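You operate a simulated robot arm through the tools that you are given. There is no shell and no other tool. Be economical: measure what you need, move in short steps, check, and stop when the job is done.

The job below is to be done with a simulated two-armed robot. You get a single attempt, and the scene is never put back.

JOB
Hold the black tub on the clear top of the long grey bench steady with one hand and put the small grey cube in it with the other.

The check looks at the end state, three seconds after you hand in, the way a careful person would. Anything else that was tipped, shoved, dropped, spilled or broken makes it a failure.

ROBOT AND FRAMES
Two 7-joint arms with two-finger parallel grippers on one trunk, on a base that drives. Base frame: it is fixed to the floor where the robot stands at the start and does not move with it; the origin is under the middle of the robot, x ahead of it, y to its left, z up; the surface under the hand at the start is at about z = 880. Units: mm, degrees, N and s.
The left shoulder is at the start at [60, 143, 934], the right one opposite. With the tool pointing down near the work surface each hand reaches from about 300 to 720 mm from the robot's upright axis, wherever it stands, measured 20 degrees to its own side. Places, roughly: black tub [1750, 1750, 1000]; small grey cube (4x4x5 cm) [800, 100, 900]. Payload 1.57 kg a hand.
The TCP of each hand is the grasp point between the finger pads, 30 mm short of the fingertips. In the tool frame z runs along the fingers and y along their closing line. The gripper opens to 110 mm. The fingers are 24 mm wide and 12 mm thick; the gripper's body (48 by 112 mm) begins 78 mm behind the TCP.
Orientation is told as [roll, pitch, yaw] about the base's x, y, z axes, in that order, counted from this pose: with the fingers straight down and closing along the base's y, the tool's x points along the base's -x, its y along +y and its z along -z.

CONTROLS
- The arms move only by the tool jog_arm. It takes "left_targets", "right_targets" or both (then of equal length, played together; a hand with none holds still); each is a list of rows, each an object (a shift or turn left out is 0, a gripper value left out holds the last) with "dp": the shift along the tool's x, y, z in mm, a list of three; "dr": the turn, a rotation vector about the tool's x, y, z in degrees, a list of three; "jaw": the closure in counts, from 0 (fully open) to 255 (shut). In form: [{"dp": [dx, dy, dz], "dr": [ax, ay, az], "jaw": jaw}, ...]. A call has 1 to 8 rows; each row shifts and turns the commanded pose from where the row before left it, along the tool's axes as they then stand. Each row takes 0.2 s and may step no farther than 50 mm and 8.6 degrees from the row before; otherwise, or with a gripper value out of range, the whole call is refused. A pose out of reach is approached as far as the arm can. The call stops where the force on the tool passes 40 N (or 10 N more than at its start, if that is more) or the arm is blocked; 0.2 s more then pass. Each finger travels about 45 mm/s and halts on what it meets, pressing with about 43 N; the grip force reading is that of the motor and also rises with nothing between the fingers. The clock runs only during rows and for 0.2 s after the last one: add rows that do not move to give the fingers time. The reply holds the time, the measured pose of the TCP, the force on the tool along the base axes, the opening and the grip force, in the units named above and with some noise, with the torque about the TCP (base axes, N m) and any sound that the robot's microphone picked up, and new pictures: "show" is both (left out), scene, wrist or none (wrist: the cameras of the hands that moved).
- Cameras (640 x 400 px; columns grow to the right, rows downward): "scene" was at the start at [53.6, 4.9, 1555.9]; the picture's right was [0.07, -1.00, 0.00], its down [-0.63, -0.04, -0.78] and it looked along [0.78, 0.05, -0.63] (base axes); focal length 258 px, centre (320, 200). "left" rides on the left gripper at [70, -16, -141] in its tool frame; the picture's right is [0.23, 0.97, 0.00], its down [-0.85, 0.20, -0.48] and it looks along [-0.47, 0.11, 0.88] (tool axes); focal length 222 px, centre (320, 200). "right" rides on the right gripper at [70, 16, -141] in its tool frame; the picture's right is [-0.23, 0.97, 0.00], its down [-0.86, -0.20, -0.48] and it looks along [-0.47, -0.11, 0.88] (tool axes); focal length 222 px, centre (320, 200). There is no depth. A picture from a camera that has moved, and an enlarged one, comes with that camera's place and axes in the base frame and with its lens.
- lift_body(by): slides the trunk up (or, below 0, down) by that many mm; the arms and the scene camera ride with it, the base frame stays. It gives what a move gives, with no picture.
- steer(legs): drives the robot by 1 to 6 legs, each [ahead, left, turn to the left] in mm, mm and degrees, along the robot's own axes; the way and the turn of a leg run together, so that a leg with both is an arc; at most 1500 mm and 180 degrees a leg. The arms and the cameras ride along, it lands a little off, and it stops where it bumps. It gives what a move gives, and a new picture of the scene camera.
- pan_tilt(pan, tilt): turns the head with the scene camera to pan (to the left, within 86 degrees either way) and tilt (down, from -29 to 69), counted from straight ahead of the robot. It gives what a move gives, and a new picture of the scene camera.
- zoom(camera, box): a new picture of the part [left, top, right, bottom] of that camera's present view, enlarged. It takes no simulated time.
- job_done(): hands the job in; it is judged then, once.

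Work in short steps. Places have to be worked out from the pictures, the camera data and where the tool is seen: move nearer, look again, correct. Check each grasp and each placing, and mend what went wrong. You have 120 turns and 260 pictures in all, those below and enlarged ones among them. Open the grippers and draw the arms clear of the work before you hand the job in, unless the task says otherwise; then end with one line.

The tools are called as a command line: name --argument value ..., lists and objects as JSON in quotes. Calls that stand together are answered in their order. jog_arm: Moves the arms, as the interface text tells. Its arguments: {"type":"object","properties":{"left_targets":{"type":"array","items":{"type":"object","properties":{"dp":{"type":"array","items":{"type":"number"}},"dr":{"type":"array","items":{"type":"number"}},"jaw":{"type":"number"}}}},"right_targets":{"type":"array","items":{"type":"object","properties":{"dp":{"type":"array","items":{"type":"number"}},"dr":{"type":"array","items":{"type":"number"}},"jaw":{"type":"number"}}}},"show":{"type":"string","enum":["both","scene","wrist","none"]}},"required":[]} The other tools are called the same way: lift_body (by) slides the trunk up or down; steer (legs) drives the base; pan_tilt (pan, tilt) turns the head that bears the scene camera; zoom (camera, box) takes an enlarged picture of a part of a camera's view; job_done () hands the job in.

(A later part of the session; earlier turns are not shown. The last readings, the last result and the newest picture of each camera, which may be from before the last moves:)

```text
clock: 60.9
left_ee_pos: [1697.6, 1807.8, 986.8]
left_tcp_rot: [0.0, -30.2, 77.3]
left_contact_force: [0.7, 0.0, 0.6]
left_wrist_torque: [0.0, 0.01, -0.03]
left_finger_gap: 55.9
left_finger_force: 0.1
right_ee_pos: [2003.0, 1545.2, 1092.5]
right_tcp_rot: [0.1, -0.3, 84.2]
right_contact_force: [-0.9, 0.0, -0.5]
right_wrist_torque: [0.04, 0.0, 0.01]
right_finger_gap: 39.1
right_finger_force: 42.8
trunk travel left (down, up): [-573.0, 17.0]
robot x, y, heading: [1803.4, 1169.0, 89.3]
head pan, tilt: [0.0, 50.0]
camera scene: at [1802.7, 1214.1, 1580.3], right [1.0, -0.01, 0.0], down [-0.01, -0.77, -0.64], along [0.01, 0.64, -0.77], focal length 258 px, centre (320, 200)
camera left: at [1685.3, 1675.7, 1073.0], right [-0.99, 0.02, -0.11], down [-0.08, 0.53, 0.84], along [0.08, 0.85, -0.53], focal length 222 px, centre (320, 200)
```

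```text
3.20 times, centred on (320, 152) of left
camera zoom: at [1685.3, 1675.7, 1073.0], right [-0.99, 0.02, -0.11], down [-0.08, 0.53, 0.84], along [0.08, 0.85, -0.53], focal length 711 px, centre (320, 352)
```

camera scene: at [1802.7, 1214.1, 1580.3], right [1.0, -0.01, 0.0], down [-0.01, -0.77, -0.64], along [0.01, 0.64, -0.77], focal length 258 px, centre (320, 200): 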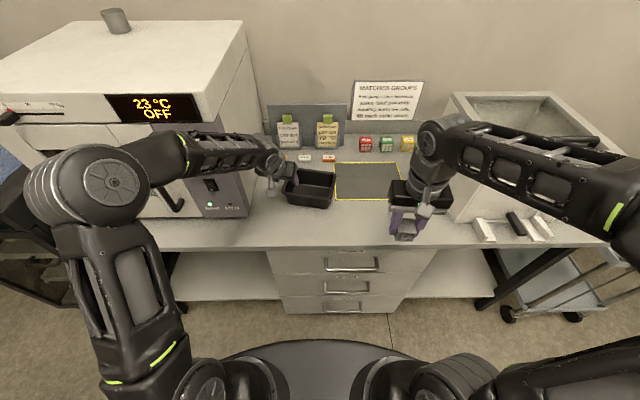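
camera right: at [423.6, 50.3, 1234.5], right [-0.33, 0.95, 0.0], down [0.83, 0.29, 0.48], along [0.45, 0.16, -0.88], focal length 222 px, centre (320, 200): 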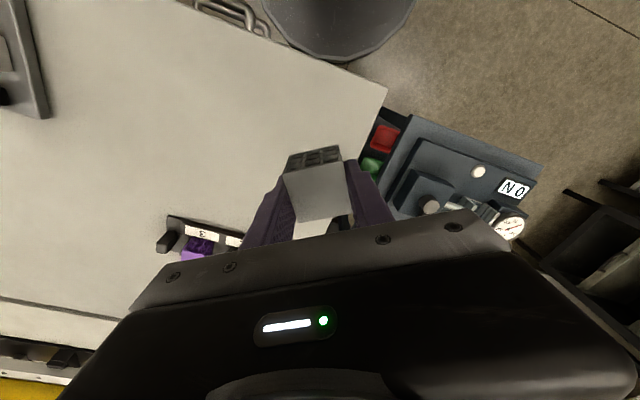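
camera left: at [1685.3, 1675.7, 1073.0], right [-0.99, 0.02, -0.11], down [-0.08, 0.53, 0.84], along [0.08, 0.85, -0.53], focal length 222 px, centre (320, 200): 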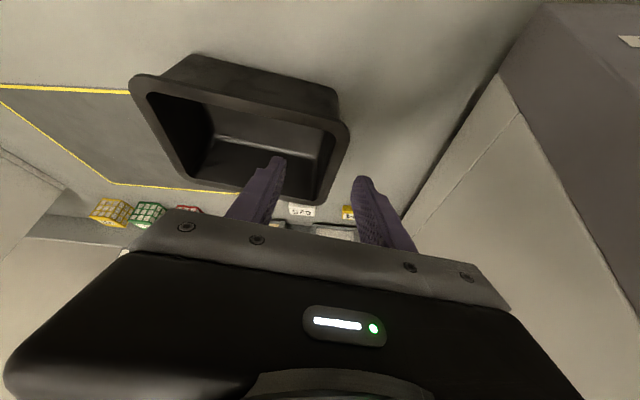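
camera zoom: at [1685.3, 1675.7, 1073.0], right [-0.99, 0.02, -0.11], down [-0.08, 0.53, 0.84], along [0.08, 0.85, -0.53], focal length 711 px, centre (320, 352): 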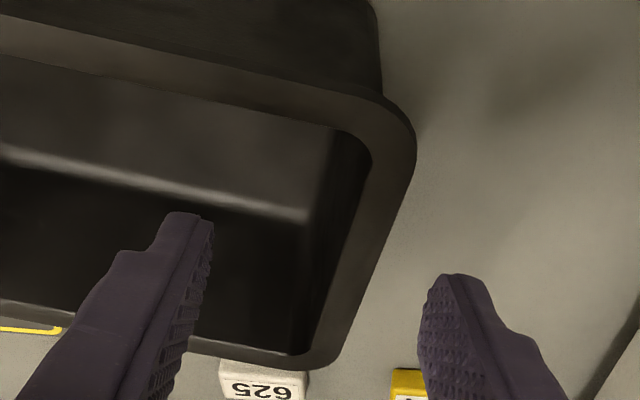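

The wall lies between the open fingers, slightly left of centre. I shift 4 mm left and descend onto the rim.

jog_arm --left_targets '[{"dp": [8, 4, 14]}, {"dp": [8, 0, 14]}, {"dp": [9, 0, 15]}, {}]'

zoom --camera "left" --box '[220, 90, 420, 215]'

zoom --camera "scene" --box '[220, 120, 400, 232]'

```text
clock: 61.9
left_ee_pos: [1693.8, 1807.4, 934.6]
left_tcp_rot: [0.0, -30.0, 77.3]
left_contact_force: [-0.3, 0.6, 0.3]
left_wrist_torque: [0.0, -0.02, 0.03]
left_finger_gap: 56.4
left_finger_force: 0.7
right_ee_pos: [2002.5, 1545.8, 1092.0]
right_tcp_rot: [0.1, -0.1, 84.2]
right_contact_force: [0.4, -0.5, -0.5]
right_wrist_torque: [-0.03, 0.0, -0.04]
right_finger_gap: 39.1
right_finger_force: 42.8
trunk travel left (down, up): [-573.0, 17.0]
robot x, y, heading: [1801.2, 1170.6, 89.3]
head pan, tilt: [0.0, 50.0]
camera scene: at [1802.4, 1214.8, 1580.2], right [1.0, -0.01, 0.0], down [-0.01, -0.77, -0.64], along [0.01, 0.64, -0.77], focal length 258 px, centre (320, 200)
camera left: at [1681.2, 1675.5, 1022.4], right [-0.99, 0.02, -0.11], down [-0.08, 0.53, 0.84], along [0.08, 0.85, -0.53], focal length 222 px, centre (320, 200)
```

scene: 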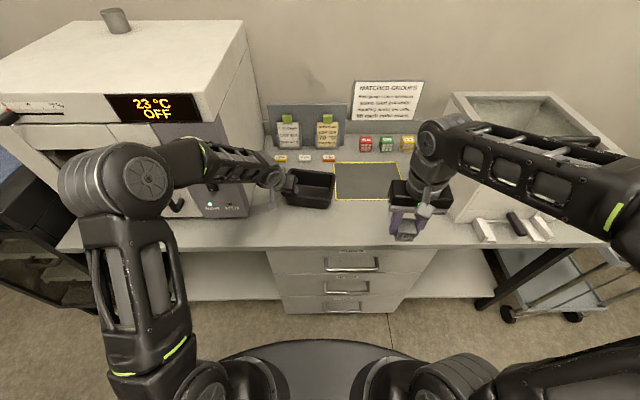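
left: 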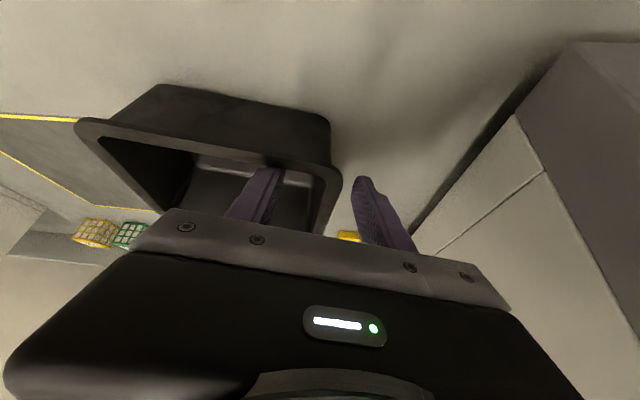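

```text
3.20 times, centred on (320, 152) of left
camera zoom: at [1681.2, 1675.5, 1022.4], right [-0.99, 0.02, -0.11], down [-0.08, 0.53, 0.84], along [0.08, 0.85, -0.53], focal length 711 px, centre (320, 352)
```

zoom: 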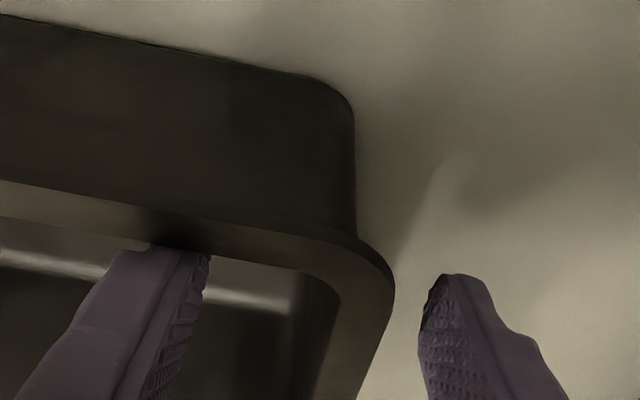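

```text
3.56 times, centred on (310, 176) of scene
camera zoom: at [1802.4, 1214.8, 1580.2], right [1.0, -0.01, 0.0], down [-0.01, -0.77, -0.64], along [0.01, 0.64, -0.77], focal length 918 px, centre (356, 285)
```

zoom: 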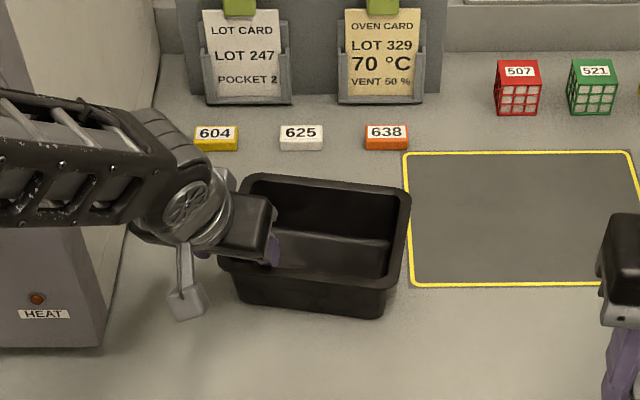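

The inner finger is inside the tub, the outer outside; the rim is ~6 mm left of centre. I shift left 6 mm and close on the wall.

jog_arm --left_targets '[{"dp": [0, 6, 0]}, {"jaw": 180}, {}, {}, {"jaw": 225}, {}, {}]'

zoom --camera "scene" --box '[220, 120, 400, 232]'

```text
clock: 63.5
left_ee_pos: [1688.1, 1809.7, 936.6]
left_tcp_rot: [-0.1, -30.1, 77.3]
left_contact_force: [0.5, 0.6, 0.3]
left_wrist_torque: [0.02, -0.01, -0.03]
left_finger_gap: 13.0
left_finger_force: 0.0
right_ee_pos: [2003.2, 1546.9, 1092.2]
right_tcp_rot: [0.1, -0.2, 84.3]
right_contact_force: [-0.4, -0.3, -0.2]
right_wrist_torque: [0.01, -0.01, -0.02]
right_finger_gap: 39.1
right_finger_force: 42.9
trunk travel left (down, up): [-573.0, 17.0]
robot x, y, heading: [1801.8, 1169.2, 89.3]
head pan, tilt: [0.0, 50.0]
camera scene: at [1802.4, 1214.7, 1580.2], right [1.0, -0.01, 0.0], down [-0.01, -0.77, -0.64], along [0.01, 0.64, -0.77], focal length 258 px, centre (320, 200)
camera left: at [1675.4, 1677.0, 1023.6], right [-0.99, 0.02, -0.11], down [-0.08, 0.53, 0.84], along [0.08, 0.85, -0.53], focal length 222 px, centre (320, 200)
```

scene: 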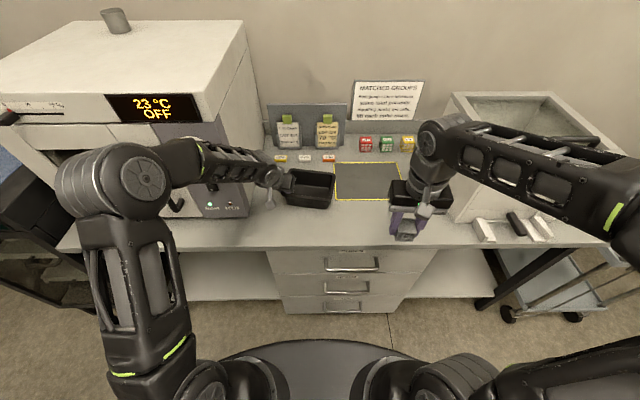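
left: 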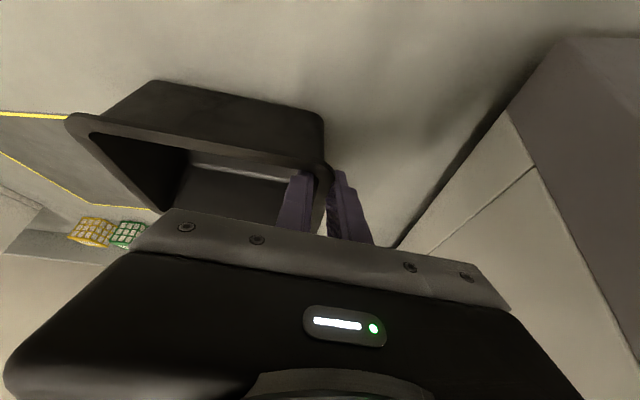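

```text
3.56 times, centred on (310, 176) of scene
camera zoom: at [1802.4, 1214.7, 1580.2], right [1.0, -0.01, 0.0], down [-0.01, -0.77, -0.64], along [0.01, 0.64, -0.77], focal length 918 px, centre (356, 285)
```

zoom: 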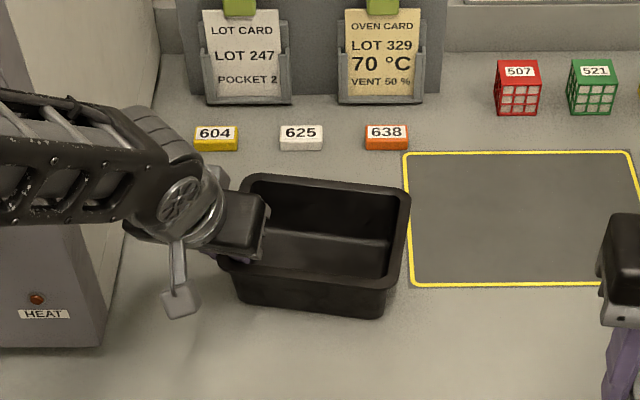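

Gap is 13 mm with no force yet (rim not yet pinched); I close further, watching the grip force.

jog_arm --left_targets '[{"jaw": 240}, {}, {"jaw": 248}, {}, {}]' --show "wrist"

zoom --camera "left" --box '[240, 130, 400, 230]'

zoom --camera "scene" --box '[220, 120, 400, 232]'

```text
clock: 64.7
left_ee_pos: [1688.9, 1808.5, 936.6]
left_tcp_rot: [0.0, -30.1, 77.4]
left_contact_force: [0.3, 0.2, 5.0]
left_wrist_torque: [-0.21, -0.67, 0.14]
left_finger_gap: 4.9
left_finger_force: 25.5
right_ee_pos: [2003.4, 1545.8, 1092.7]
right_tcp_rot: [0.1, -0.3, 84.1]
right_contact_force: [-0.9, 0.7, -0.7]
right_wrist_torque: [-0.03, -0.01, -0.04]
right_finger_gap: 39.2
right_finger_force: 42.6
trunk travel left (down, up): [-573.0, 17.0]
robot x, y, heading: [1805.2, 1169.4, 89.4]
head pan, tilt: [0.0, 50.0]
camera left: at [1675.6, 1677.1, 1024.1], right [-0.99, 0.02, -0.11], down [-0.09, 0.53, 0.84], along [0.08, 0.85, -0.53], focal length 222 px, centre (320, 200)
```

left: 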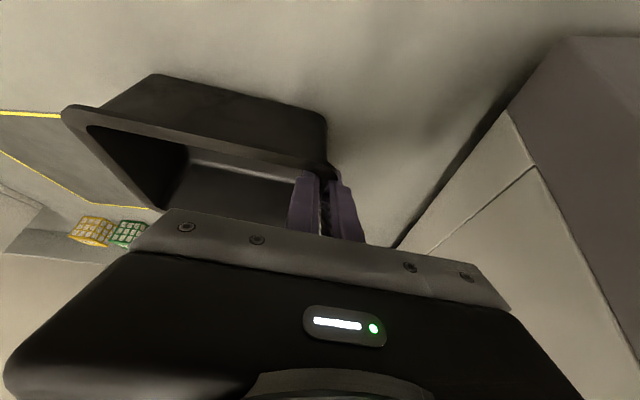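

```text
4.00 times, centred on (320, 180) of left
camera zoom: at [1675.6, 1677.1, 1024.1], right [-0.99, 0.02, -0.11], down [-0.09, 0.53, 0.84], along [0.08, 0.85, -0.53], focal length 888 px, centre (320, 280)
```

zoom: 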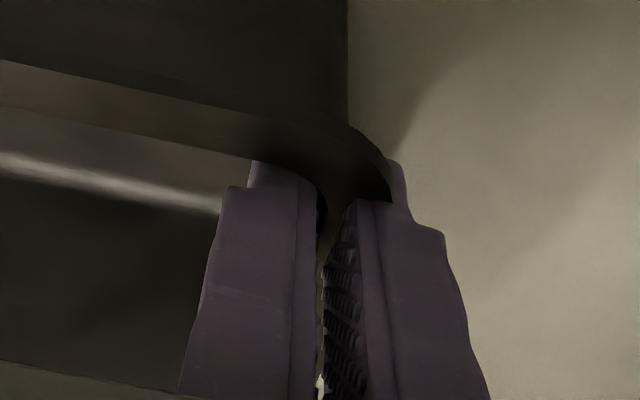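

```text
3.56 times, centred on (310, 176) of scene
camera zoom: at [1802.5, 1214.5, 1580.3], right [1.0, -0.01, 0.0], down [-0.01, -0.77, -0.64], along [0.01, 0.64, -0.77], focal length 918 px, centre (356, 285)
```

zoom: 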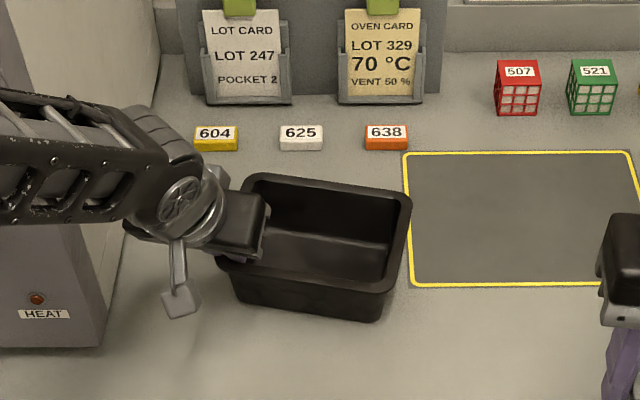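

The tub wall is firmly held (5 mm wall, 25 N). Now the right hand: align to the tub and go forward at z≈1035, right of the tub.

jog_arm --right_targets '[{"dr": [0, 0, 3.2]}, {"dp": [-40, 0, 10]}, {"dp": [-40, 0, 10]}, {"dp": [-40, 0, 10]}, {"dp": [-40, 0, 10]}, {"dp": [-40, 0, 10]}, {"dp": [-37, 0, 7]}, {}]'

```text
clock: 66.5
left_ee_pos: [1688.1, 1808.2, 936.7]
left_tcp_rot: [0.0, -30.1, 77.4]
left_contact_force: [-0.2, 0.0, 4.4]
left_wrist_torque: [-0.24, -0.66, 0.07]
left_finger_gap: 5.1
left_finger_force: 25.9
right_ee_pos: [2042.5, 1779.5, 1037.1]
right_tcp_rot: [0.1, -0.1, 81.1]
right_contact_force: [0.0, -0.6, -0.8]
right_wrist_torque: [0.02, 0.01, -0.03]
right_finger_gap: 39.0
right_finger_force: 43.7
trunk travel left (down, up): [-573.0, 17.0]
robot x, y, heading: [1804.2, 1168.1, 89.1]
head pan, tilt: [0.0, 50.0]
camera scene: at [1802.4, 1214.3, 1580.2], right [1.0, -0.01, 0.0], down [-0.01, -0.77, -0.64], along [0.01, 0.64, -0.77], focal length 258 px, centre (320, 200)
camera right: at [2015.8, 1712.5, 1178.5], right [-0.93, 0.38, 0.0], down [0.33, 0.81, 0.48], along [0.18, 0.45, -0.88], focal length 222 px, centre (320, 200)
```

scene: 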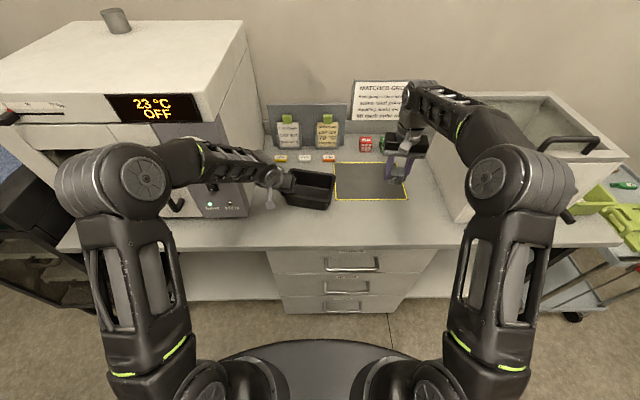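
right: 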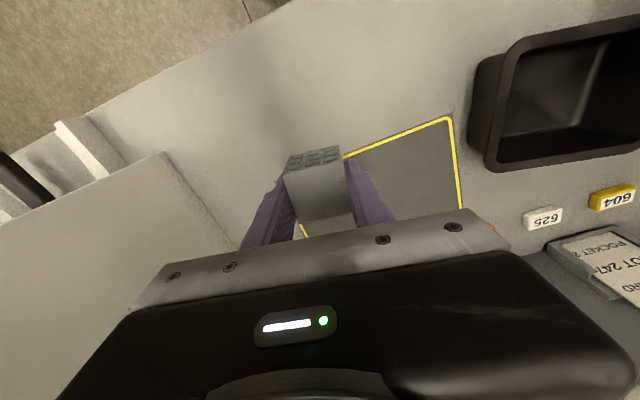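

Now left toward the tub, 200 of the 252 mm.

jog_arm --right_targets '[{"dp": [0, 40, 0]}, {"dp": [0, 40, 0]}, {"dp": [0, 40, 0]}, {"dp": [0, 40, 0]}, {"dp": [0, 40, 0]}, {}]'

zoom --camera "scene" --box '[240, 110, 420, 222]'

```text
clock: 67.9
left_ee_pos: [1688.4, 1808.4, 935.4]
left_tcp_rot: [-0.1, -30.1, 77.5]
left_contact_force: [0.9, 0.6, 3.4]
left_wrist_torque: [-0.24, -0.66, 0.05]
left_finger_gap: 5.1
left_finger_force: 25.4
right_ee_pos: [1862.6, 1809.6, 1033.9]
right_tcp_rot: [0.3, -0.4, 81.0]
right_contact_force: [-1.3, 0.2, 0.0]
right_wrist_torque: [-0.01, 0.02, -0.04]
right_finger_gap: 39.1
right_finger_force: 42.7
right hand out of reach, approached as far as the arm can: row 5
trunk travel left (down, up): [-573.0, 17.0]
robot x, y, heading: [1804.2, 1169.9, 89.4]
head pan, tilt: [0.0, 50.0]
camera scene: at [1801.8, 1214.6, 1580.2], right [1.0, -0.01, 0.0], down [-0.01, -0.77, -0.64], along [0.01, 0.64, -0.77], focal length 258 px, centre (320, 200)
camera right: at [1835.2, 1741.3, 1176.0], right [-0.93, 0.38, 0.01], down [0.33, 0.81, 0.49], along [0.18, 0.45, -0.87], focal length 222 px, centre (320, 200)
```

scene: 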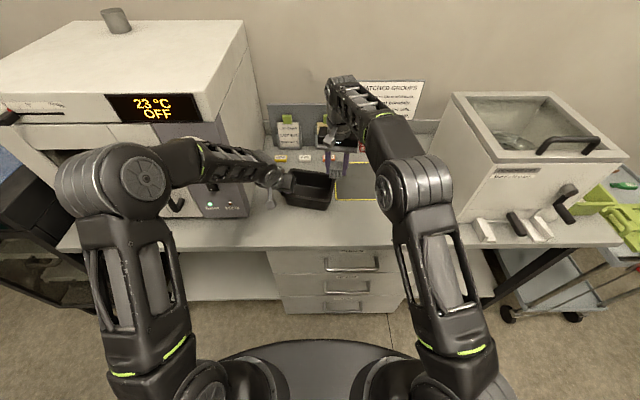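
right: 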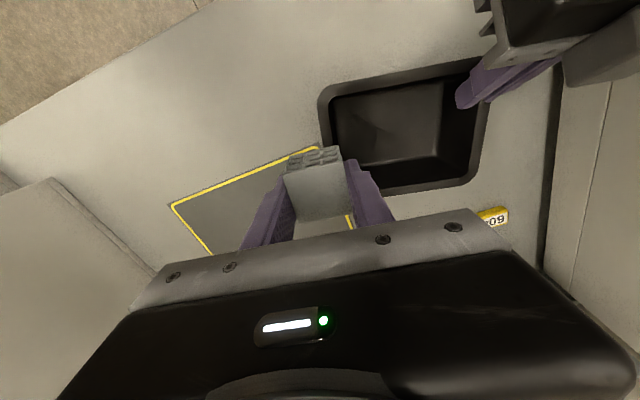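

```text
3.56 times, centred on (330, 166) of scene
camera zoom: at [1801.8, 1214.6, 1580.2], right [1.0, -0.01, 0.0], down [-0.01, -0.77, -0.64], along [0.01, 0.64, -0.77], focal length 918 px, centre (284, 321)
```

zoom: 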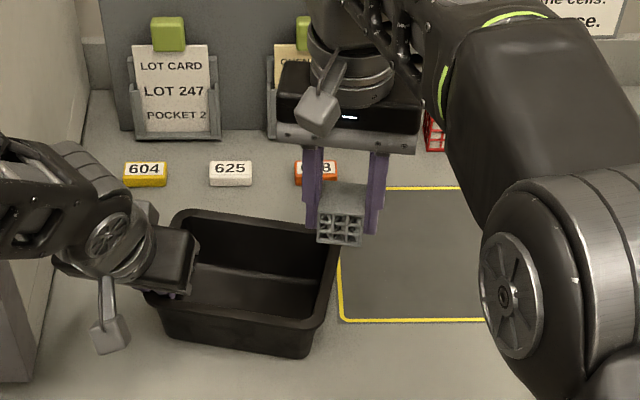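

The right arm is at its reach limit at this height; tilting the hand 12° brings its wrist back, then I go left the rest of the way.

jog_arm --right_targets '[{"dr": [0, -6, 0]}, {"dr": [0, -6, 0]}, {"dp": [0, 20, 0]}, {"dp": [0, 20, 0]}, {}, {}]'

zoom --camera "scene" --box '[240, 110, 420, 222]'

```text
clock: 69.3
left_ee_pos: [1688.5, 1808.3, 935.8]
left_tcp_rot: [0.1, -30.1, 77.3]
left_contact_force: [0.1, 0.5, 4.5]
left_wrist_torque: [-0.26, -0.63, 0.04]
left_finger_gap: 5.3
left_finger_force: 25.0
right_ee_pos: [1823.5, 1816.1, 1036.5]
right_tcp_rot: [0.1, -12.2, 81.0]
right_contact_force: [0.4, -0.3, -0.7]
right_wrist_torque: [-0.01, -0.01, 0.02]
right_finger_gap: 39.0
right_finger_force: 43.3
trunk travel left (down, up): [-573.0, 17.0]
robot x, y, heading: [1804.8, 1168.7, 89.2]
head pan, tilt: [0.0, 50.0]
camera scene: at [1802.3, 1214.5, 1580.2], right [1.0, -0.01, 0.0], down [-0.01, -0.77, -0.64], along [0.01, 0.64, -0.77], focal length 258 px, centre (320, 200)
camera right: at [1792.8, 1721.5, 1160.5], right [-0.93, 0.37, 0.05], down [0.31, 0.69, 0.65], along [0.21, 0.62, -0.76], focal length 222 px, centre (320, 200)
```

scene: 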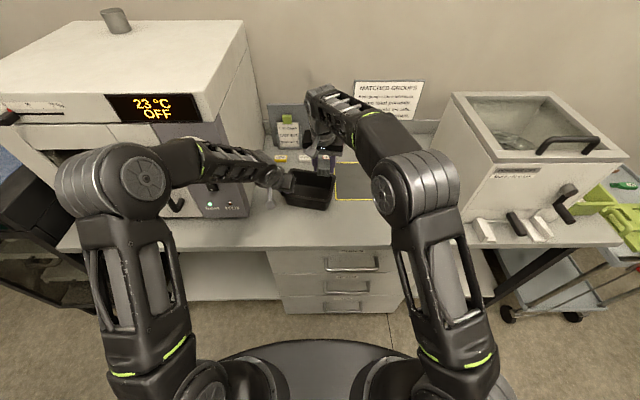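
right: 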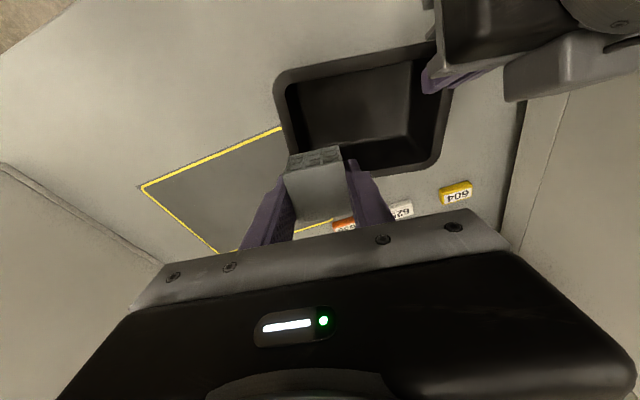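

```text
3.56 times, centred on (330, 166) of scene
camera zoom: at [1802.3, 1214.5, 1580.2], right [1.0, -0.01, 0.0], down [-0.01, -0.77, -0.64], along [0.01, 0.64, -0.77], focal length 918 px, centre (284, 321)
```

zoom: 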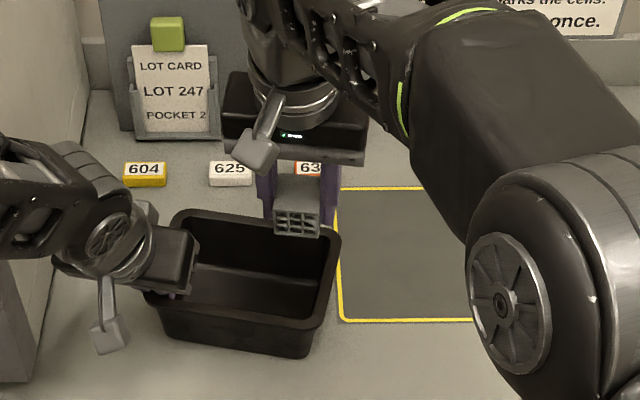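

The cube is over the tub's right half; I move 26 mm further left and descend halfway into the tub.

jog_arm --right_targets '[{"dp": [0, 13, 0]}, {"dp": [0, 13, 0]}, {"dp": [6.3, 0, 29]}, {"dp": [4.2, 0, 19.6]}, {}]'

zoom --camera "scene" --box '[240, 110, 420, 222]'

zoom --camera "right" --box '[220, 40, 540, 240]'

```text
clock: 70.5
left_ee_pos: [1688.8, 1809.6, 936.2]
left_tcp_rot: [0.0, -30.1, 77.3]
left_contact_force: [0.1, -0.2, 3.8]
left_wrist_torque: [-0.17, -0.67, 0.06]
left_finger_gap: 5.2
left_finger_force: 25.1
right_ee_pos: [1796.6, 1817.0, 991.9]
right_tcp_rot: [0.1, -12.2, 81.0]
right_contact_force: [-1.3, -0.3, -0.4]
right_wrist_torque: [-0.02, -0.04, 0.0]
right_finger_gap: 39.1
right_finger_force: 43.1
trunk travel left (down, up): [-573.0, 17.0]
robot x, y, heading: [1802.3, 1169.8, 89.4]
head pan, tilt: [0.0, 50.0]
camera scene: at [1802.4, 1214.4, 1580.3], right [1.0, -0.01, 0.0], down [-0.01, -0.77, -0.64], along [0.01, 0.64, -0.77], focal length 258 px, centre (320, 200)
camera right: at [1766.2, 1722.9, 1115.1], right [-0.93, 0.37, 0.05], down [0.31, 0.69, 0.65], along [0.21, 0.62, -0.76], focal length 222 px, centre (320, 200)
```

scene: 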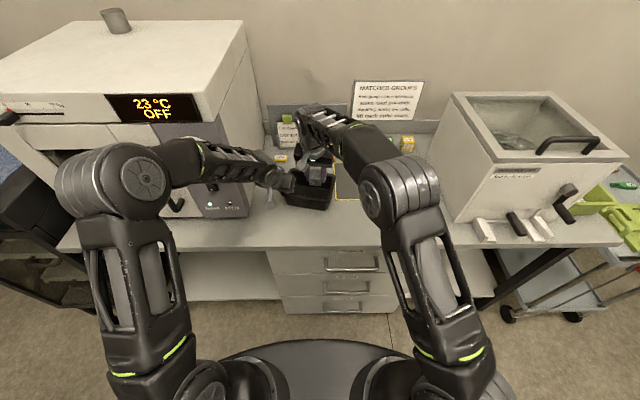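
right: 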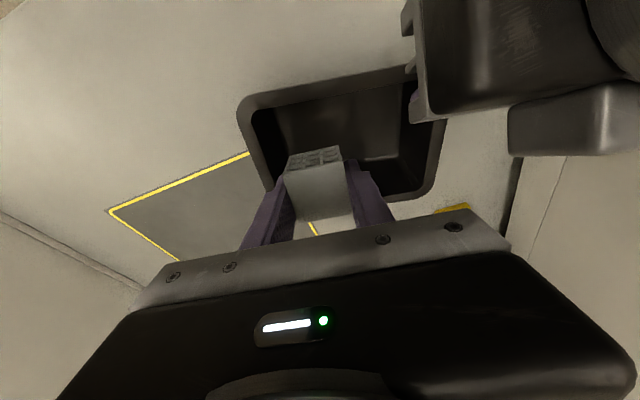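

```text
3.56 times, centred on (330, 166) of scene
camera zoom: at [1802.4, 1214.4, 1580.3], right [1.0, -0.01, 0.0], down [-0.01, -0.77, -0.64], along [0.01, 0.64, -0.77], focal length 918 px, centre (284, 321)
```

zoom: 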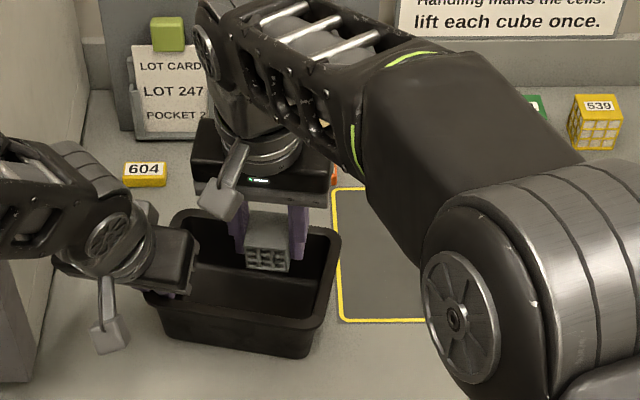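

```text
2.00 times, centred on (380, 140) of right
camera zoom: at [1766.2, 1722.9, 1115.1], right [-0.93, 0.37, 0.05], down [0.31, 0.69, 0.65], along [0.21, 0.62, -0.76], focal length 444 px, centre (200, 320)
```

zoom: 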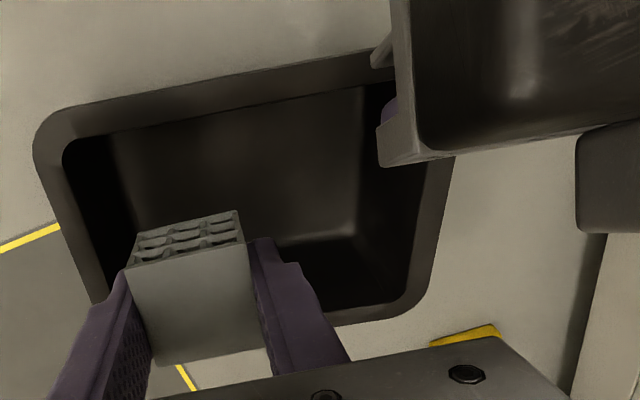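

Before going deeper I take out the tilt in steps so the two gripper bodies stay apart, descending slightly as I do.

jog_arm --right_targets '[{"dp": [2, 0, 10]}, {"dr": [0, 6, 0]}, {"dp": [1, 0, 12]}, {"dr": [0, 6, 0]}, {}, {}]'

zoom --camera "right" --box '[220, 40, 540, 240]'

zoom --camera "scene" --box '[260, 130, 380, 205]'

```text
clock: 71.9
left_ee_pos: [1688.6, 1808.7, 935.9]
left_tcp_rot: [0.0, -30.1, 77.4]
left_contact_force: [-0.6, 0.8, 3.8]
left_wrist_torque: [-0.1, -0.6, 0.06]
left_finger_gap: 5.3
left_finger_force: 25.6
right_ee_pos: [1796.8, 1818.3, 966.5]
right_tcp_rot: [0.1, 0.0, 81.0]
right_contact_force: [-0.4, 0.5, -0.6]
right_wrist_torque: [0.02, -0.03, 0.0]
right_finger_gap: 39.1
right_finger_force: 43.0
trunk travel left (down, up): [-573.0, 17.0]
robot x, y, heading: [1802.1, 1169.2, 89.4]
head pan, tilt: [0.0, 50.0]
camera scene: at [1802.2, 1214.6, 1580.2], right [1.0, -0.01, 0.0], down [-0.01, -0.77, -0.64], along [0.01, 0.64, -0.77], focal length 258 px, centre (320, 200)
camera right: at [1770.1, 1751.7, 1107.6], right [-0.93, 0.38, 0.0], down [0.33, 0.81, 0.48], along [0.18, 0.45, -0.88], focal length 222 px, centre (320, 200)
```

scene: 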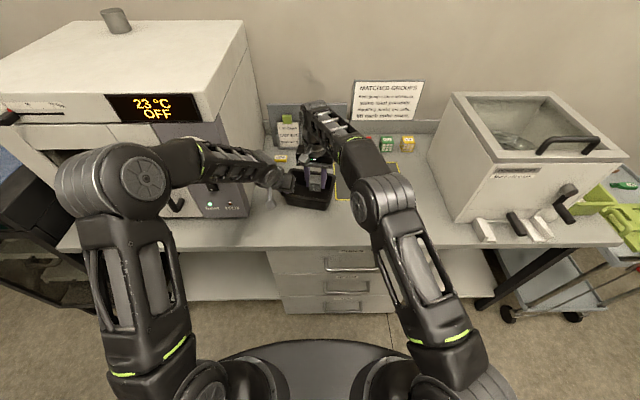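
right: 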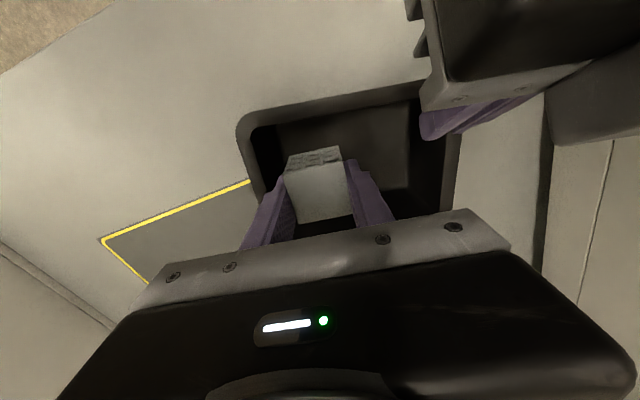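

```text
2.00 times, centred on (380, 140) of right
camera zoom: at [1770.1, 1751.7, 1107.6], right [-0.93, 0.38, 0.0], down [0.33, 0.81, 0.48], along [0.18, 0.45, -0.88], focal length 444 px, centre (200, 320)
```

zoom: 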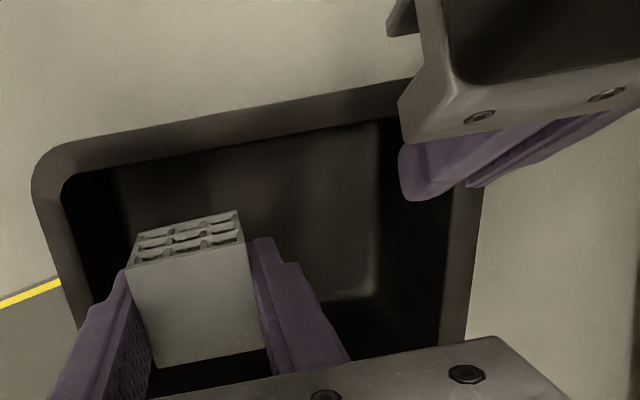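

```text
5.33 times, centred on (320, 168) of scene
camera zoom: at [1802.2, 1214.6, 1580.2], right [1.0, -0.01, 0.0], down [-0.01, -0.77, -0.64], along [0.01, 0.64, -0.77], focal length 1376 px, centre (320, 373)
```

zoom: 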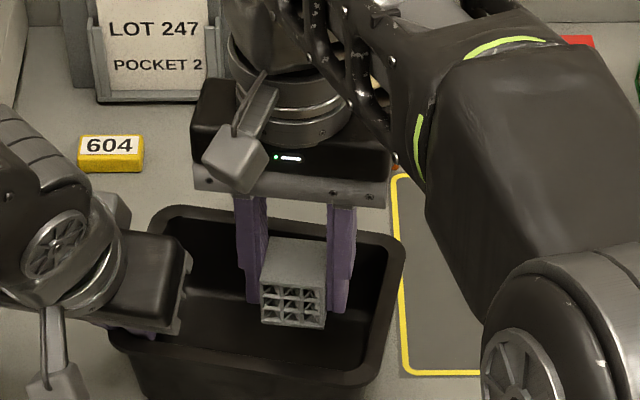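

The cube is upright inside the tub mouth with clearance on all sides. I descend in small steps toward the floor.

jog_arm --right_targets '[{"dp": [0, -2, 12]}, {"dp": [0, 0, 12]}, {"dp": [0, 0, 8]}, {}]'

zoom --camera "scene" --box '[260, 130, 380, 205]'

```text
clock: 72.9
left_ee_pos: [1688.2, 1809.3, 935.2]
left_tcp_rot: [0.1, -30.1, 77.3]
left_contact_force: [-1.5, 0.6, 4.8]
left_wrist_torque: [-0.11, -0.67, 0.07]
left_finger_gap: 5.3
left_finger_force: 25.3
right_ee_pos: [1800.0, 1821.0, 934.9]
right_tcp_rot: [0.0, -0.2, 81.0]
right_contact_force: [0.9, 0.1, 0.2]
right_wrist_torque: [0.01, 0.02, -0.03]
right_finger_gap: 38.6
right_finger_force: 43.0
trunk travel left (down, up): [-573.0, 17.0]
robot x, y, heading: [1801.6, 1167.3, 89.4]
head pan, tilt: [0.0, 50.0]
camera scene: at [1802.2, 1214.5, 1580.3], right [1.0, -0.01, 0.0], down [-0.01, -0.77, -0.64], along [0.01, 0.64, -0.77], focal length 258 px, centre (320, 200)
camera right: at [1772.7, 1753.2, 1075.3], right [-0.93, 0.38, 0.0], down [0.33, 0.81, 0.48], along [0.18, 0.45, -0.88], focal length 222 px, centre (320, 200)
```

scene: 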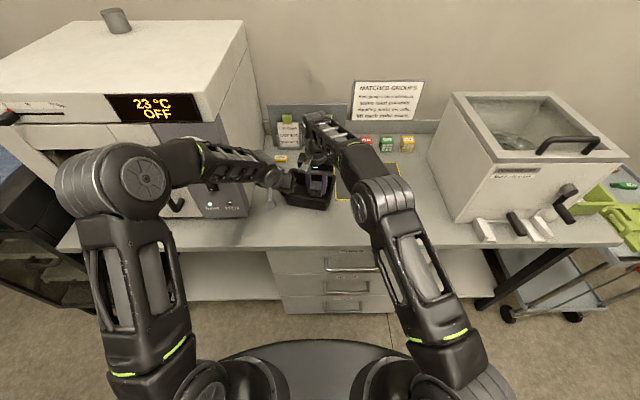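
right: 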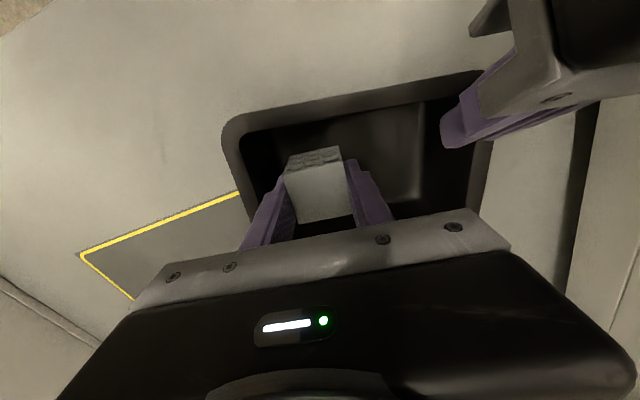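

```text
5.33 times, centred on (320, 168) of scene
camera zoom: at [1802.2, 1214.5, 1580.3], right [1.0, -0.01, 0.0], down [-0.01, -0.77, -0.64], along [0.01, 0.64, -0.77], focal length 1376 px, centre (320, 373)
```

zoom: 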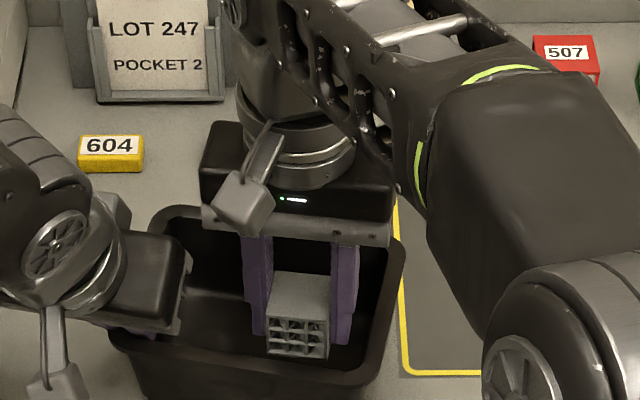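

Still free (no contact). I go on in 4-mm steps until the cube or tips touch the tub floor.

jog_arm --right_targets '[{"dp": [0, 0, 4]}, {"dp": [0, 0, 4]}, {"dp": [0, 0, 3]}, {}]' --show "none"

```text
clock: 73.9
left_ee_pos: [1688.8, 1809.4, 935.9]
left_tcp_rot: [0.0, -30.1, 77.3]
left_contact_force: [-1.3, -0.4, 4.8]
left_wrist_torque: [-0.14, -0.68, 0.1]
left_finger_gap: 5.3
left_finger_force: 25.1
right_ee_pos: [1800.6, 1818.7, 922.9]
right_tcp_rot: [0.2, -0.2, 81.1]
right_contact_force: [1.3, -0.1, -0.3]
right_wrist_torque: [0.04, -0.03, 0.0]
right_finger_gap: 38.9
right_finger_force: 43.2
trunk travel left (down, up): [-573.0, 17.0]
robot x, y, heading: [1802.0, 1168.7, 89.5]
head pan, tilt: [0.0, 50.0]
```

jog_arm --right_targets '[{"dp": [0, 0, 3]}, {"dp": [0, 0, 3]}, {}]' --show "none"

```text
clock: 74.7
left_ee_pos: [1688.5, 1808.9, 936.5]
left_tcp_rot: [0.0, -30.2, 77.2]
left_contact_force: [-0.4, 0.2, 4.1]
left_wrist_torque: [-0.13, -0.66, 0.09]
left_finger_gap: 5.3
left_finger_force: 25.4
right_ee_pos: [1798.9, 1820.3, 916.3]
right_tcp_rot: [0.1, -0.2, 81.0]
right_contact_force: [0.3, 0.2, 0.5]
right_wrist_torque: [0.0, 0.02, 0.03]
right_finger_gap: 38.9
right_finger_force: 42.9
trunk travel left (down, up): [-573.0, 17.0]
robot x, y, heading: [1802.9, 1171.4, 89.2]
head pan, tilt: [0.0, 50.0]
```

No contact yet at z 916; I continue in 3-mm steps.

jog_arm --right_targets '[{"dp": [0, 0, 3]}, {"dp": [0, 0, 2]}, {}]' --show "none"

```text
clock: 75.5
left_ee_pos: [1688.7, 1809.2, 935.6]
left_tcp_rot: [0.0, -30.1, 77.3]
left_contact_force: [-0.4, 1.2, 3.9]
left_wrist_torque: [-0.18, -0.68, 0.06]
left_finger_gap: 5.0
left_finger_force: 25.4
right_ee_pos: [1800.3, 1820.1, 912.3]
right_tcp_rot: [0.2, -0.2, 81.0]
right_contact_force: [-0.6, -0.1, -0.1]
right_wrist_torque: [-0.01, 0.0, 0.02]
right_finger_gap: 39.2
right_finger_force: 43.2
trunk travel left (down, up): [-573.0, 17.0]
robot x, y, heading: [1800.8, 1167.3, 89.5]
head pan, tilt: [0.0, 50.0]
```

jog_arm --right_targets '[{"dp": [0, 0, 3]}, {"dp": [0, 0, 2]}, {}]'

zoom --camera "scene" --box '[260, 140, 380, 215]'

```text
clock: 76.3
left_ee_pos: [1687.5, 1809.0, 936.9]
left_tcp_rot: [0.0, -30.1, 77.3]
left_contact_force: [0.5, -0.3, 4.1]
left_wrist_torque: [-0.11, -0.68, 0.04]
left_finger_gap: 5.0
left_finger_force: 25.5
right_ee_pos: [1801.0, 1818.7, 908.3]
right_tcp_rot: [0.1, -0.2, 81.0]
right_contact_force: [-0.3, -0.5, 0.9]
right_wrist_torque: [-0.01, 0.03, -0.02]
right_finger_gap: 39.2
right_finger_force: 42.4
trunk travel left (down, up): [-573.0, 17.0]
robot x, y, heading: [1800.6, 1168.1, 89.4]
head pan, tilt: [0.0, 50.0]
camera scene: at [1802.3, 1214.5, 1580.2], right [1.0, -0.01, 0.0], down [-0.01, -0.77, -0.64], along [0.01, 0.64, -0.77], focal length 258 px, centre (320, 200)
camera right: at [1773.0, 1751.8, 1049.7], right [-0.93, 0.38, 0.0], down [0.33, 0.81, 0.48], along [0.18, 0.45, -0.88], focal length 222 px, centre (320, 200)
```

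scene: 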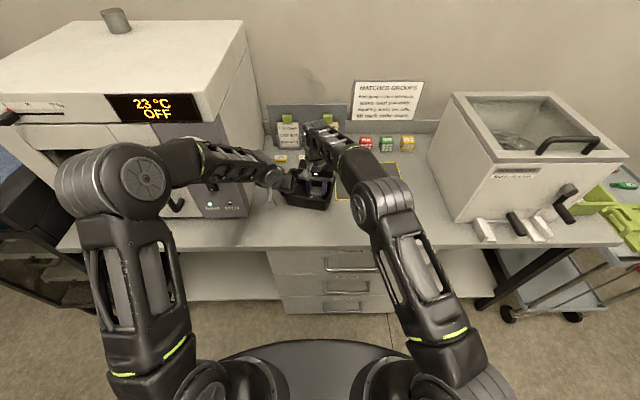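
right: 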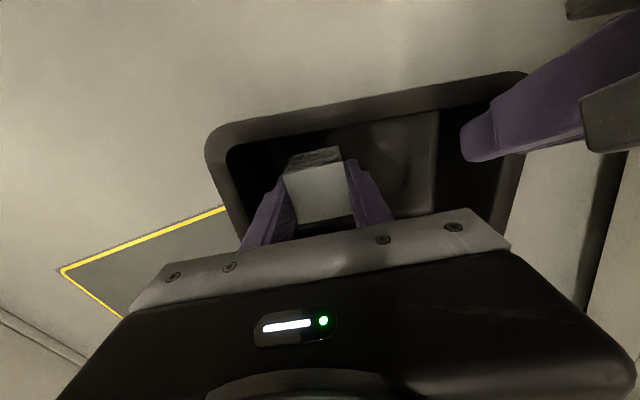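

```text
5.33 times, centred on (320, 178) of scene
camera zoom: at [1802.3, 1214.5, 1580.2], right [1.0, -0.01, 0.0], down [-0.01, -0.77, -0.64], along [0.01, 0.64, -0.77], focal length 1376 px, centre (320, 320)
```

zoom: 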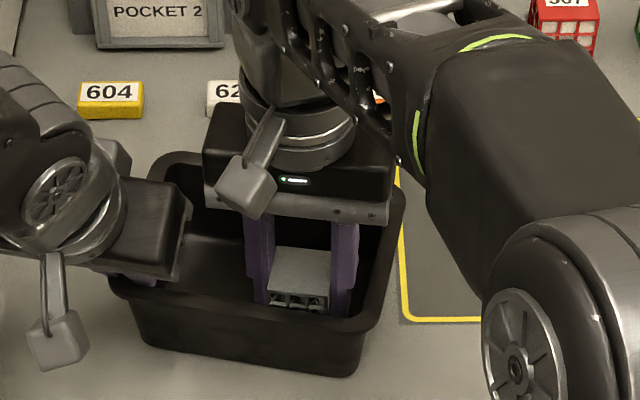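

Clear of everything, still no floor contact; I continue in small steps.

jog_arm --right_targets '[{"dp": [0, 0, 3]}, {"dp": [0, 0, 3]}, {"dp": [0, 0, 3]}, {}]' --show "none"

```text
clock: 77.3
left_ee_pos: [1687.4, 1808.5, 935.9]
left_tcp_rot: [0.1, -30.1, 77.2]
left_contact_force: [-0.4, -0.4, 3.4]
left_wrist_torque: [-0.12, -0.64, -0.01]
left_finger_gap: 5.2
left_finger_force: 25.1
right_ee_pos: [1798.9, 1819.6, 897.8]
right_tcp_rot: [0.2, -0.2, 81.0]
right_contact_force: [0.7, 0.3, -0.5]
right_wrist_torque: [-0.03, 0.03, 0.01]
right_finger_gap: 38.7
right_finger_force: 43.2
trunk travel left (down, up): [-573.0, 17.0]
robot x, y, heading: [1799.2, 1169.0, 89.3]
head pan, tilt: [0.0, 50.0]
```

jog_arm --right_targets '[{"dp": [0, 0, 3]}, {"dp": [0, 0, 3]}, {"dp": [0, 0, 3]}, {}]' --show "wrist"

zoom --camera "scene" --box '[260, 140, 380, 215]'

```text
clock: 78.3
left_ee_pos: [1687.7, 1808.1, 934.8]
left_tcp_rot: [0.1, -30.2, 77.3]
left_contact_force: [-0.1, 8.4, -5.0]
left_wrist_torque: [0.24, -0.71, 0.26]
left_finger_gap: 5.2
left_finger_force: 25.4
right_ee_pos: [1799.6, 1820.0, 894.5]
right_tcp_rot: [0.2, -0.4, 81.0]
right_contact_force: [1.0, -6.2, 30.4]
right_wrist_torque: [-0.35, 0.34, 0.46]
right_finger_gap: 39.0
right_finger_force: 43.0
trunk travel left (down, up): [-573.0, 17.0]
robot x, y, heading: [1802.8, 1168.6, 89.4]
head pan, tilt: [0.0, 50.0]
camera right: at [1772.4, 1751.6, 1035.6], right [-0.93, 0.38, 0.01], down [0.33, 0.81, 0.48], along [0.18, 0.45, -0.88], focal length 222 px, centre (320, 200)
```

right: 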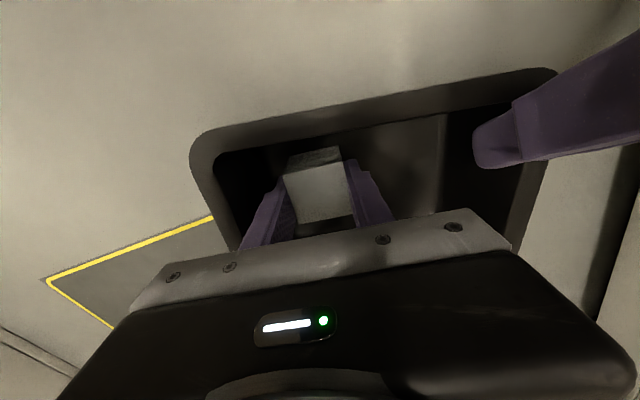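

```text
5.33 times, centred on (320, 178) of scene
camera zoom: at [1802.6, 1212.7, 1580.6], right [1.0, -0.01, 0.0], down [-0.01, -0.77, -0.64], along [0.01, 0.64, -0.77], focal length 1376 px, centre (320, 320)
```

zoom: 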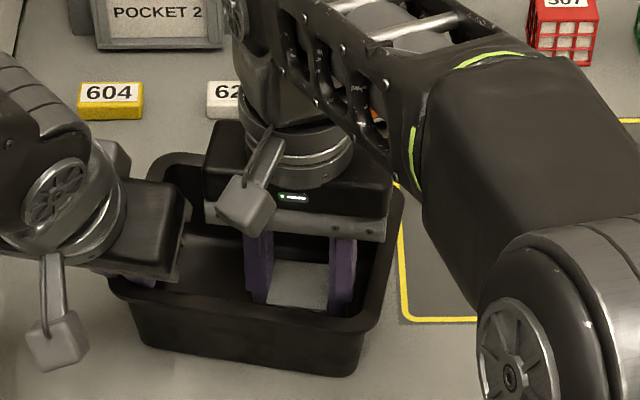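

Floor contact (30 N). I ease up 3 mm to unload and open the jaws a little.

jog_arm --right_targets '[{"dp": [0, 0, -3]}, {"jaw": 140}, {}, {}, {}]'

zoom --camera "scene" --box '[260, 140, 380, 215]'

zoom --camera "right" --box '[180, 50, 420, 200]'

```text
clock: 79.5
left_ee_pos: [1688.0, 1807.3, 935.9]
left_tcp_rot: [-0.1, -30.0, 77.3]
left_contact_force: [-1.8, -2.6, -3.0]
left_wrist_torque: [-0.28, -0.61, 0.19]
left_finger_gap: 5.3
left_finger_force: 25.2
right_ee_pos: [1799.4, 1820.2, 893.4]
right_tcp_rot: [0.1, -0.3, 80.9]
right_contact_force: [1.8, 5.2, 24.4]
right_wrist_torque: [-0.01, 0.17, -0.21]
right_finger_gap: 40.6
right_finger_force: 0.1
trunk travel left (down, up): [-573.0, 17.0]
robot x, y, heading: [1802.2, 1171.8, 89.6]
head pan, tilt: [0.0, 50.0]
camera scene: at [1802.2, 1213.1, 1580.3], right [1.0, -0.01, 0.0], down [-0.01, -0.77, -0.64], along [0.01, 0.64, -0.77], focal length 258 px, centre (320, 200)
camera right: at [1772.5, 1751.6, 1035.5], right [-0.93, 0.38, 0.0], down [0.33, 0.81, 0.48], along [0.18, 0.45, -0.88], focal length 222 px, centre (320, 200)
```

scene: 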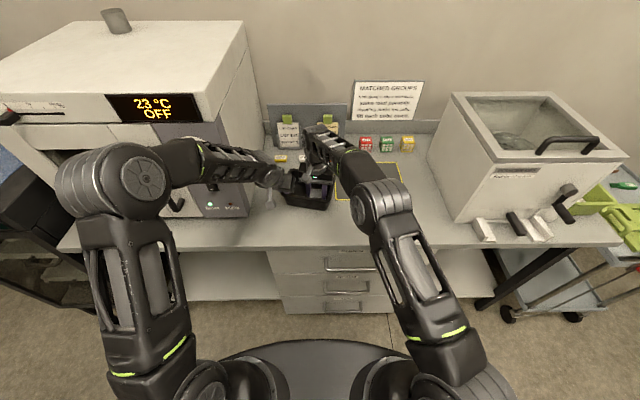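
right: 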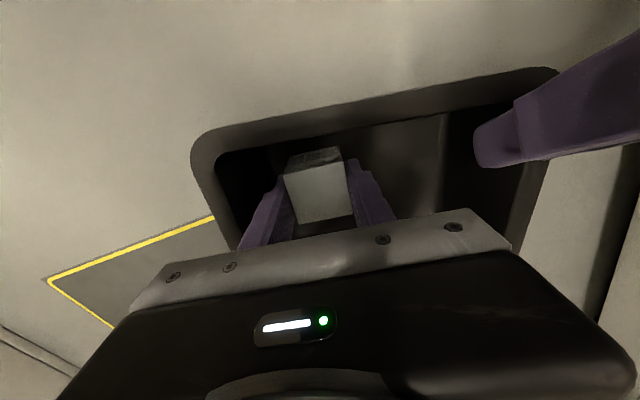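

```text
5.33 times, centred on (320, 178) of scene
camera zoom: at [1802.2, 1213.1, 1580.3], right [1.0, -0.01, 0.0], down [-0.01, -0.77, -0.64], along [0.01, 0.64, -0.77], focal length 1376 px, centre (320, 320)
```

zoom: 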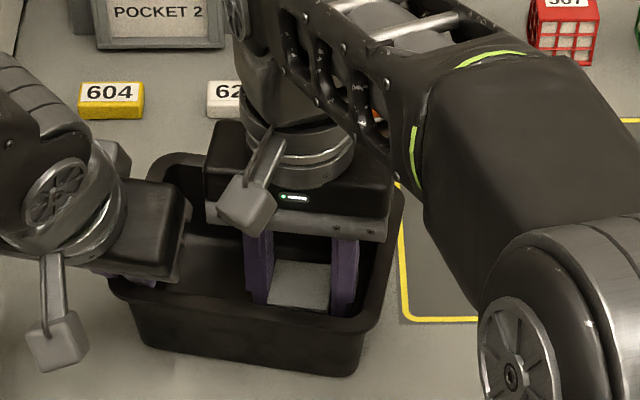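

```text
2.67 times, centred on (300, 125) of right
camera zoom: at [1772.5, 1751.6, 1035.5], right [-0.93, 0.38, 0.0], down [0.33, 0.81, 0.48], along [0.18, 0.45, -0.88], focal length 592 px, centre (373, 400)
```

zoom: 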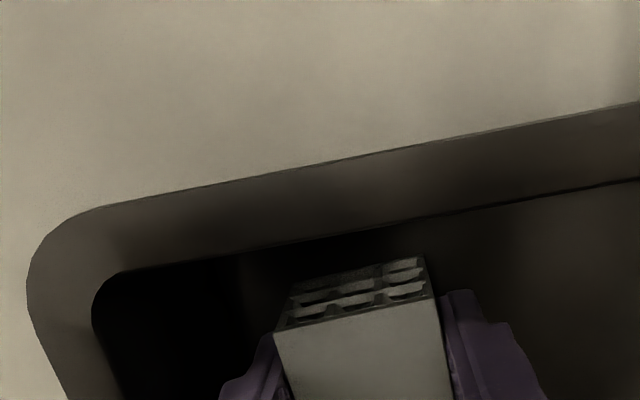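

The call stopped early (still 24 N on the tips, gap 40.6). I lift slightly and go on opening.

jog_arm --right_targets '[{"dp": [0, 0, -3]}, {"jaw": 140}, {}, {}]' --show "wrist"

zoom --camera "scene" --box '[260, 140, 380, 215]'

```text
clock: 80.5
left_ee_pos: [1688.6, 1808.3, 936.9]
left_tcp_rot: [0.0, -30.3, 77.4]
left_contact_force: [-3.7, -1.9, 1.5]
left_wrist_torque: [-0.7, -0.47, -0.07]
left_finger_gap: 5.1
left_finger_force: 26.1
right_ee_pos: [1799.8, 1817.6, 894.7]
right_tcp_rot: [0.0, 0.1, 81.0]
right_contact_force: [5.7, 0.4, 6.9]
right_wrist_torque: [0.11, 0.03, -0.09]
right_finger_gap: 45.5
right_finger_force: 0.1
trunk travel left (down, up): [-573.0, 17.0]
robot x, y, heading: [1801.6, 1166.7, 89.2]
head pan, tilt: [0.0, 50.0]
camera right: at [1773.0, 1751.3, 1036.5], right [-0.93, 0.38, 0.0], down [0.33, 0.81, 0.48], along [0.18, 0.44, -0.88], focal length 222 px, centre (320, 200)
```

right: 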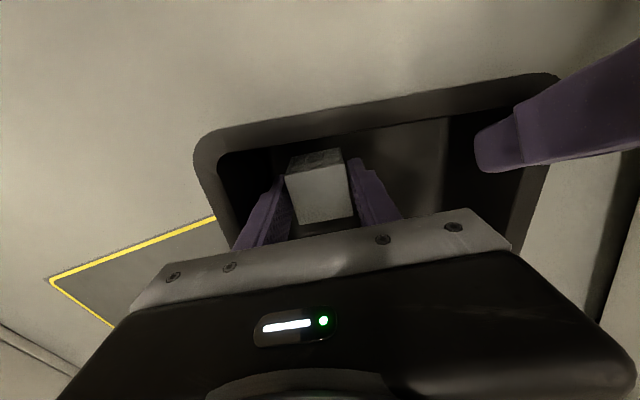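

```text
5.33 times, centred on (320, 178) of scene
camera zoom: at [1802.4, 1213.9, 1580.2], right [1.0, -0.01, 0.0], down [-0.01, -0.77, -0.64], along [0.01, 0.64, -0.77], focal length 1376 px, centre (320, 320)
```

zoom: 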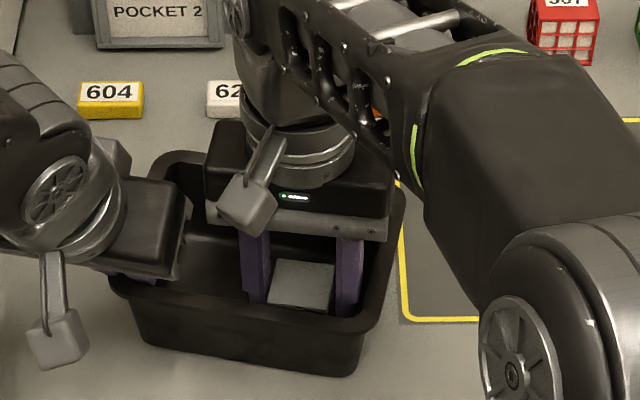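

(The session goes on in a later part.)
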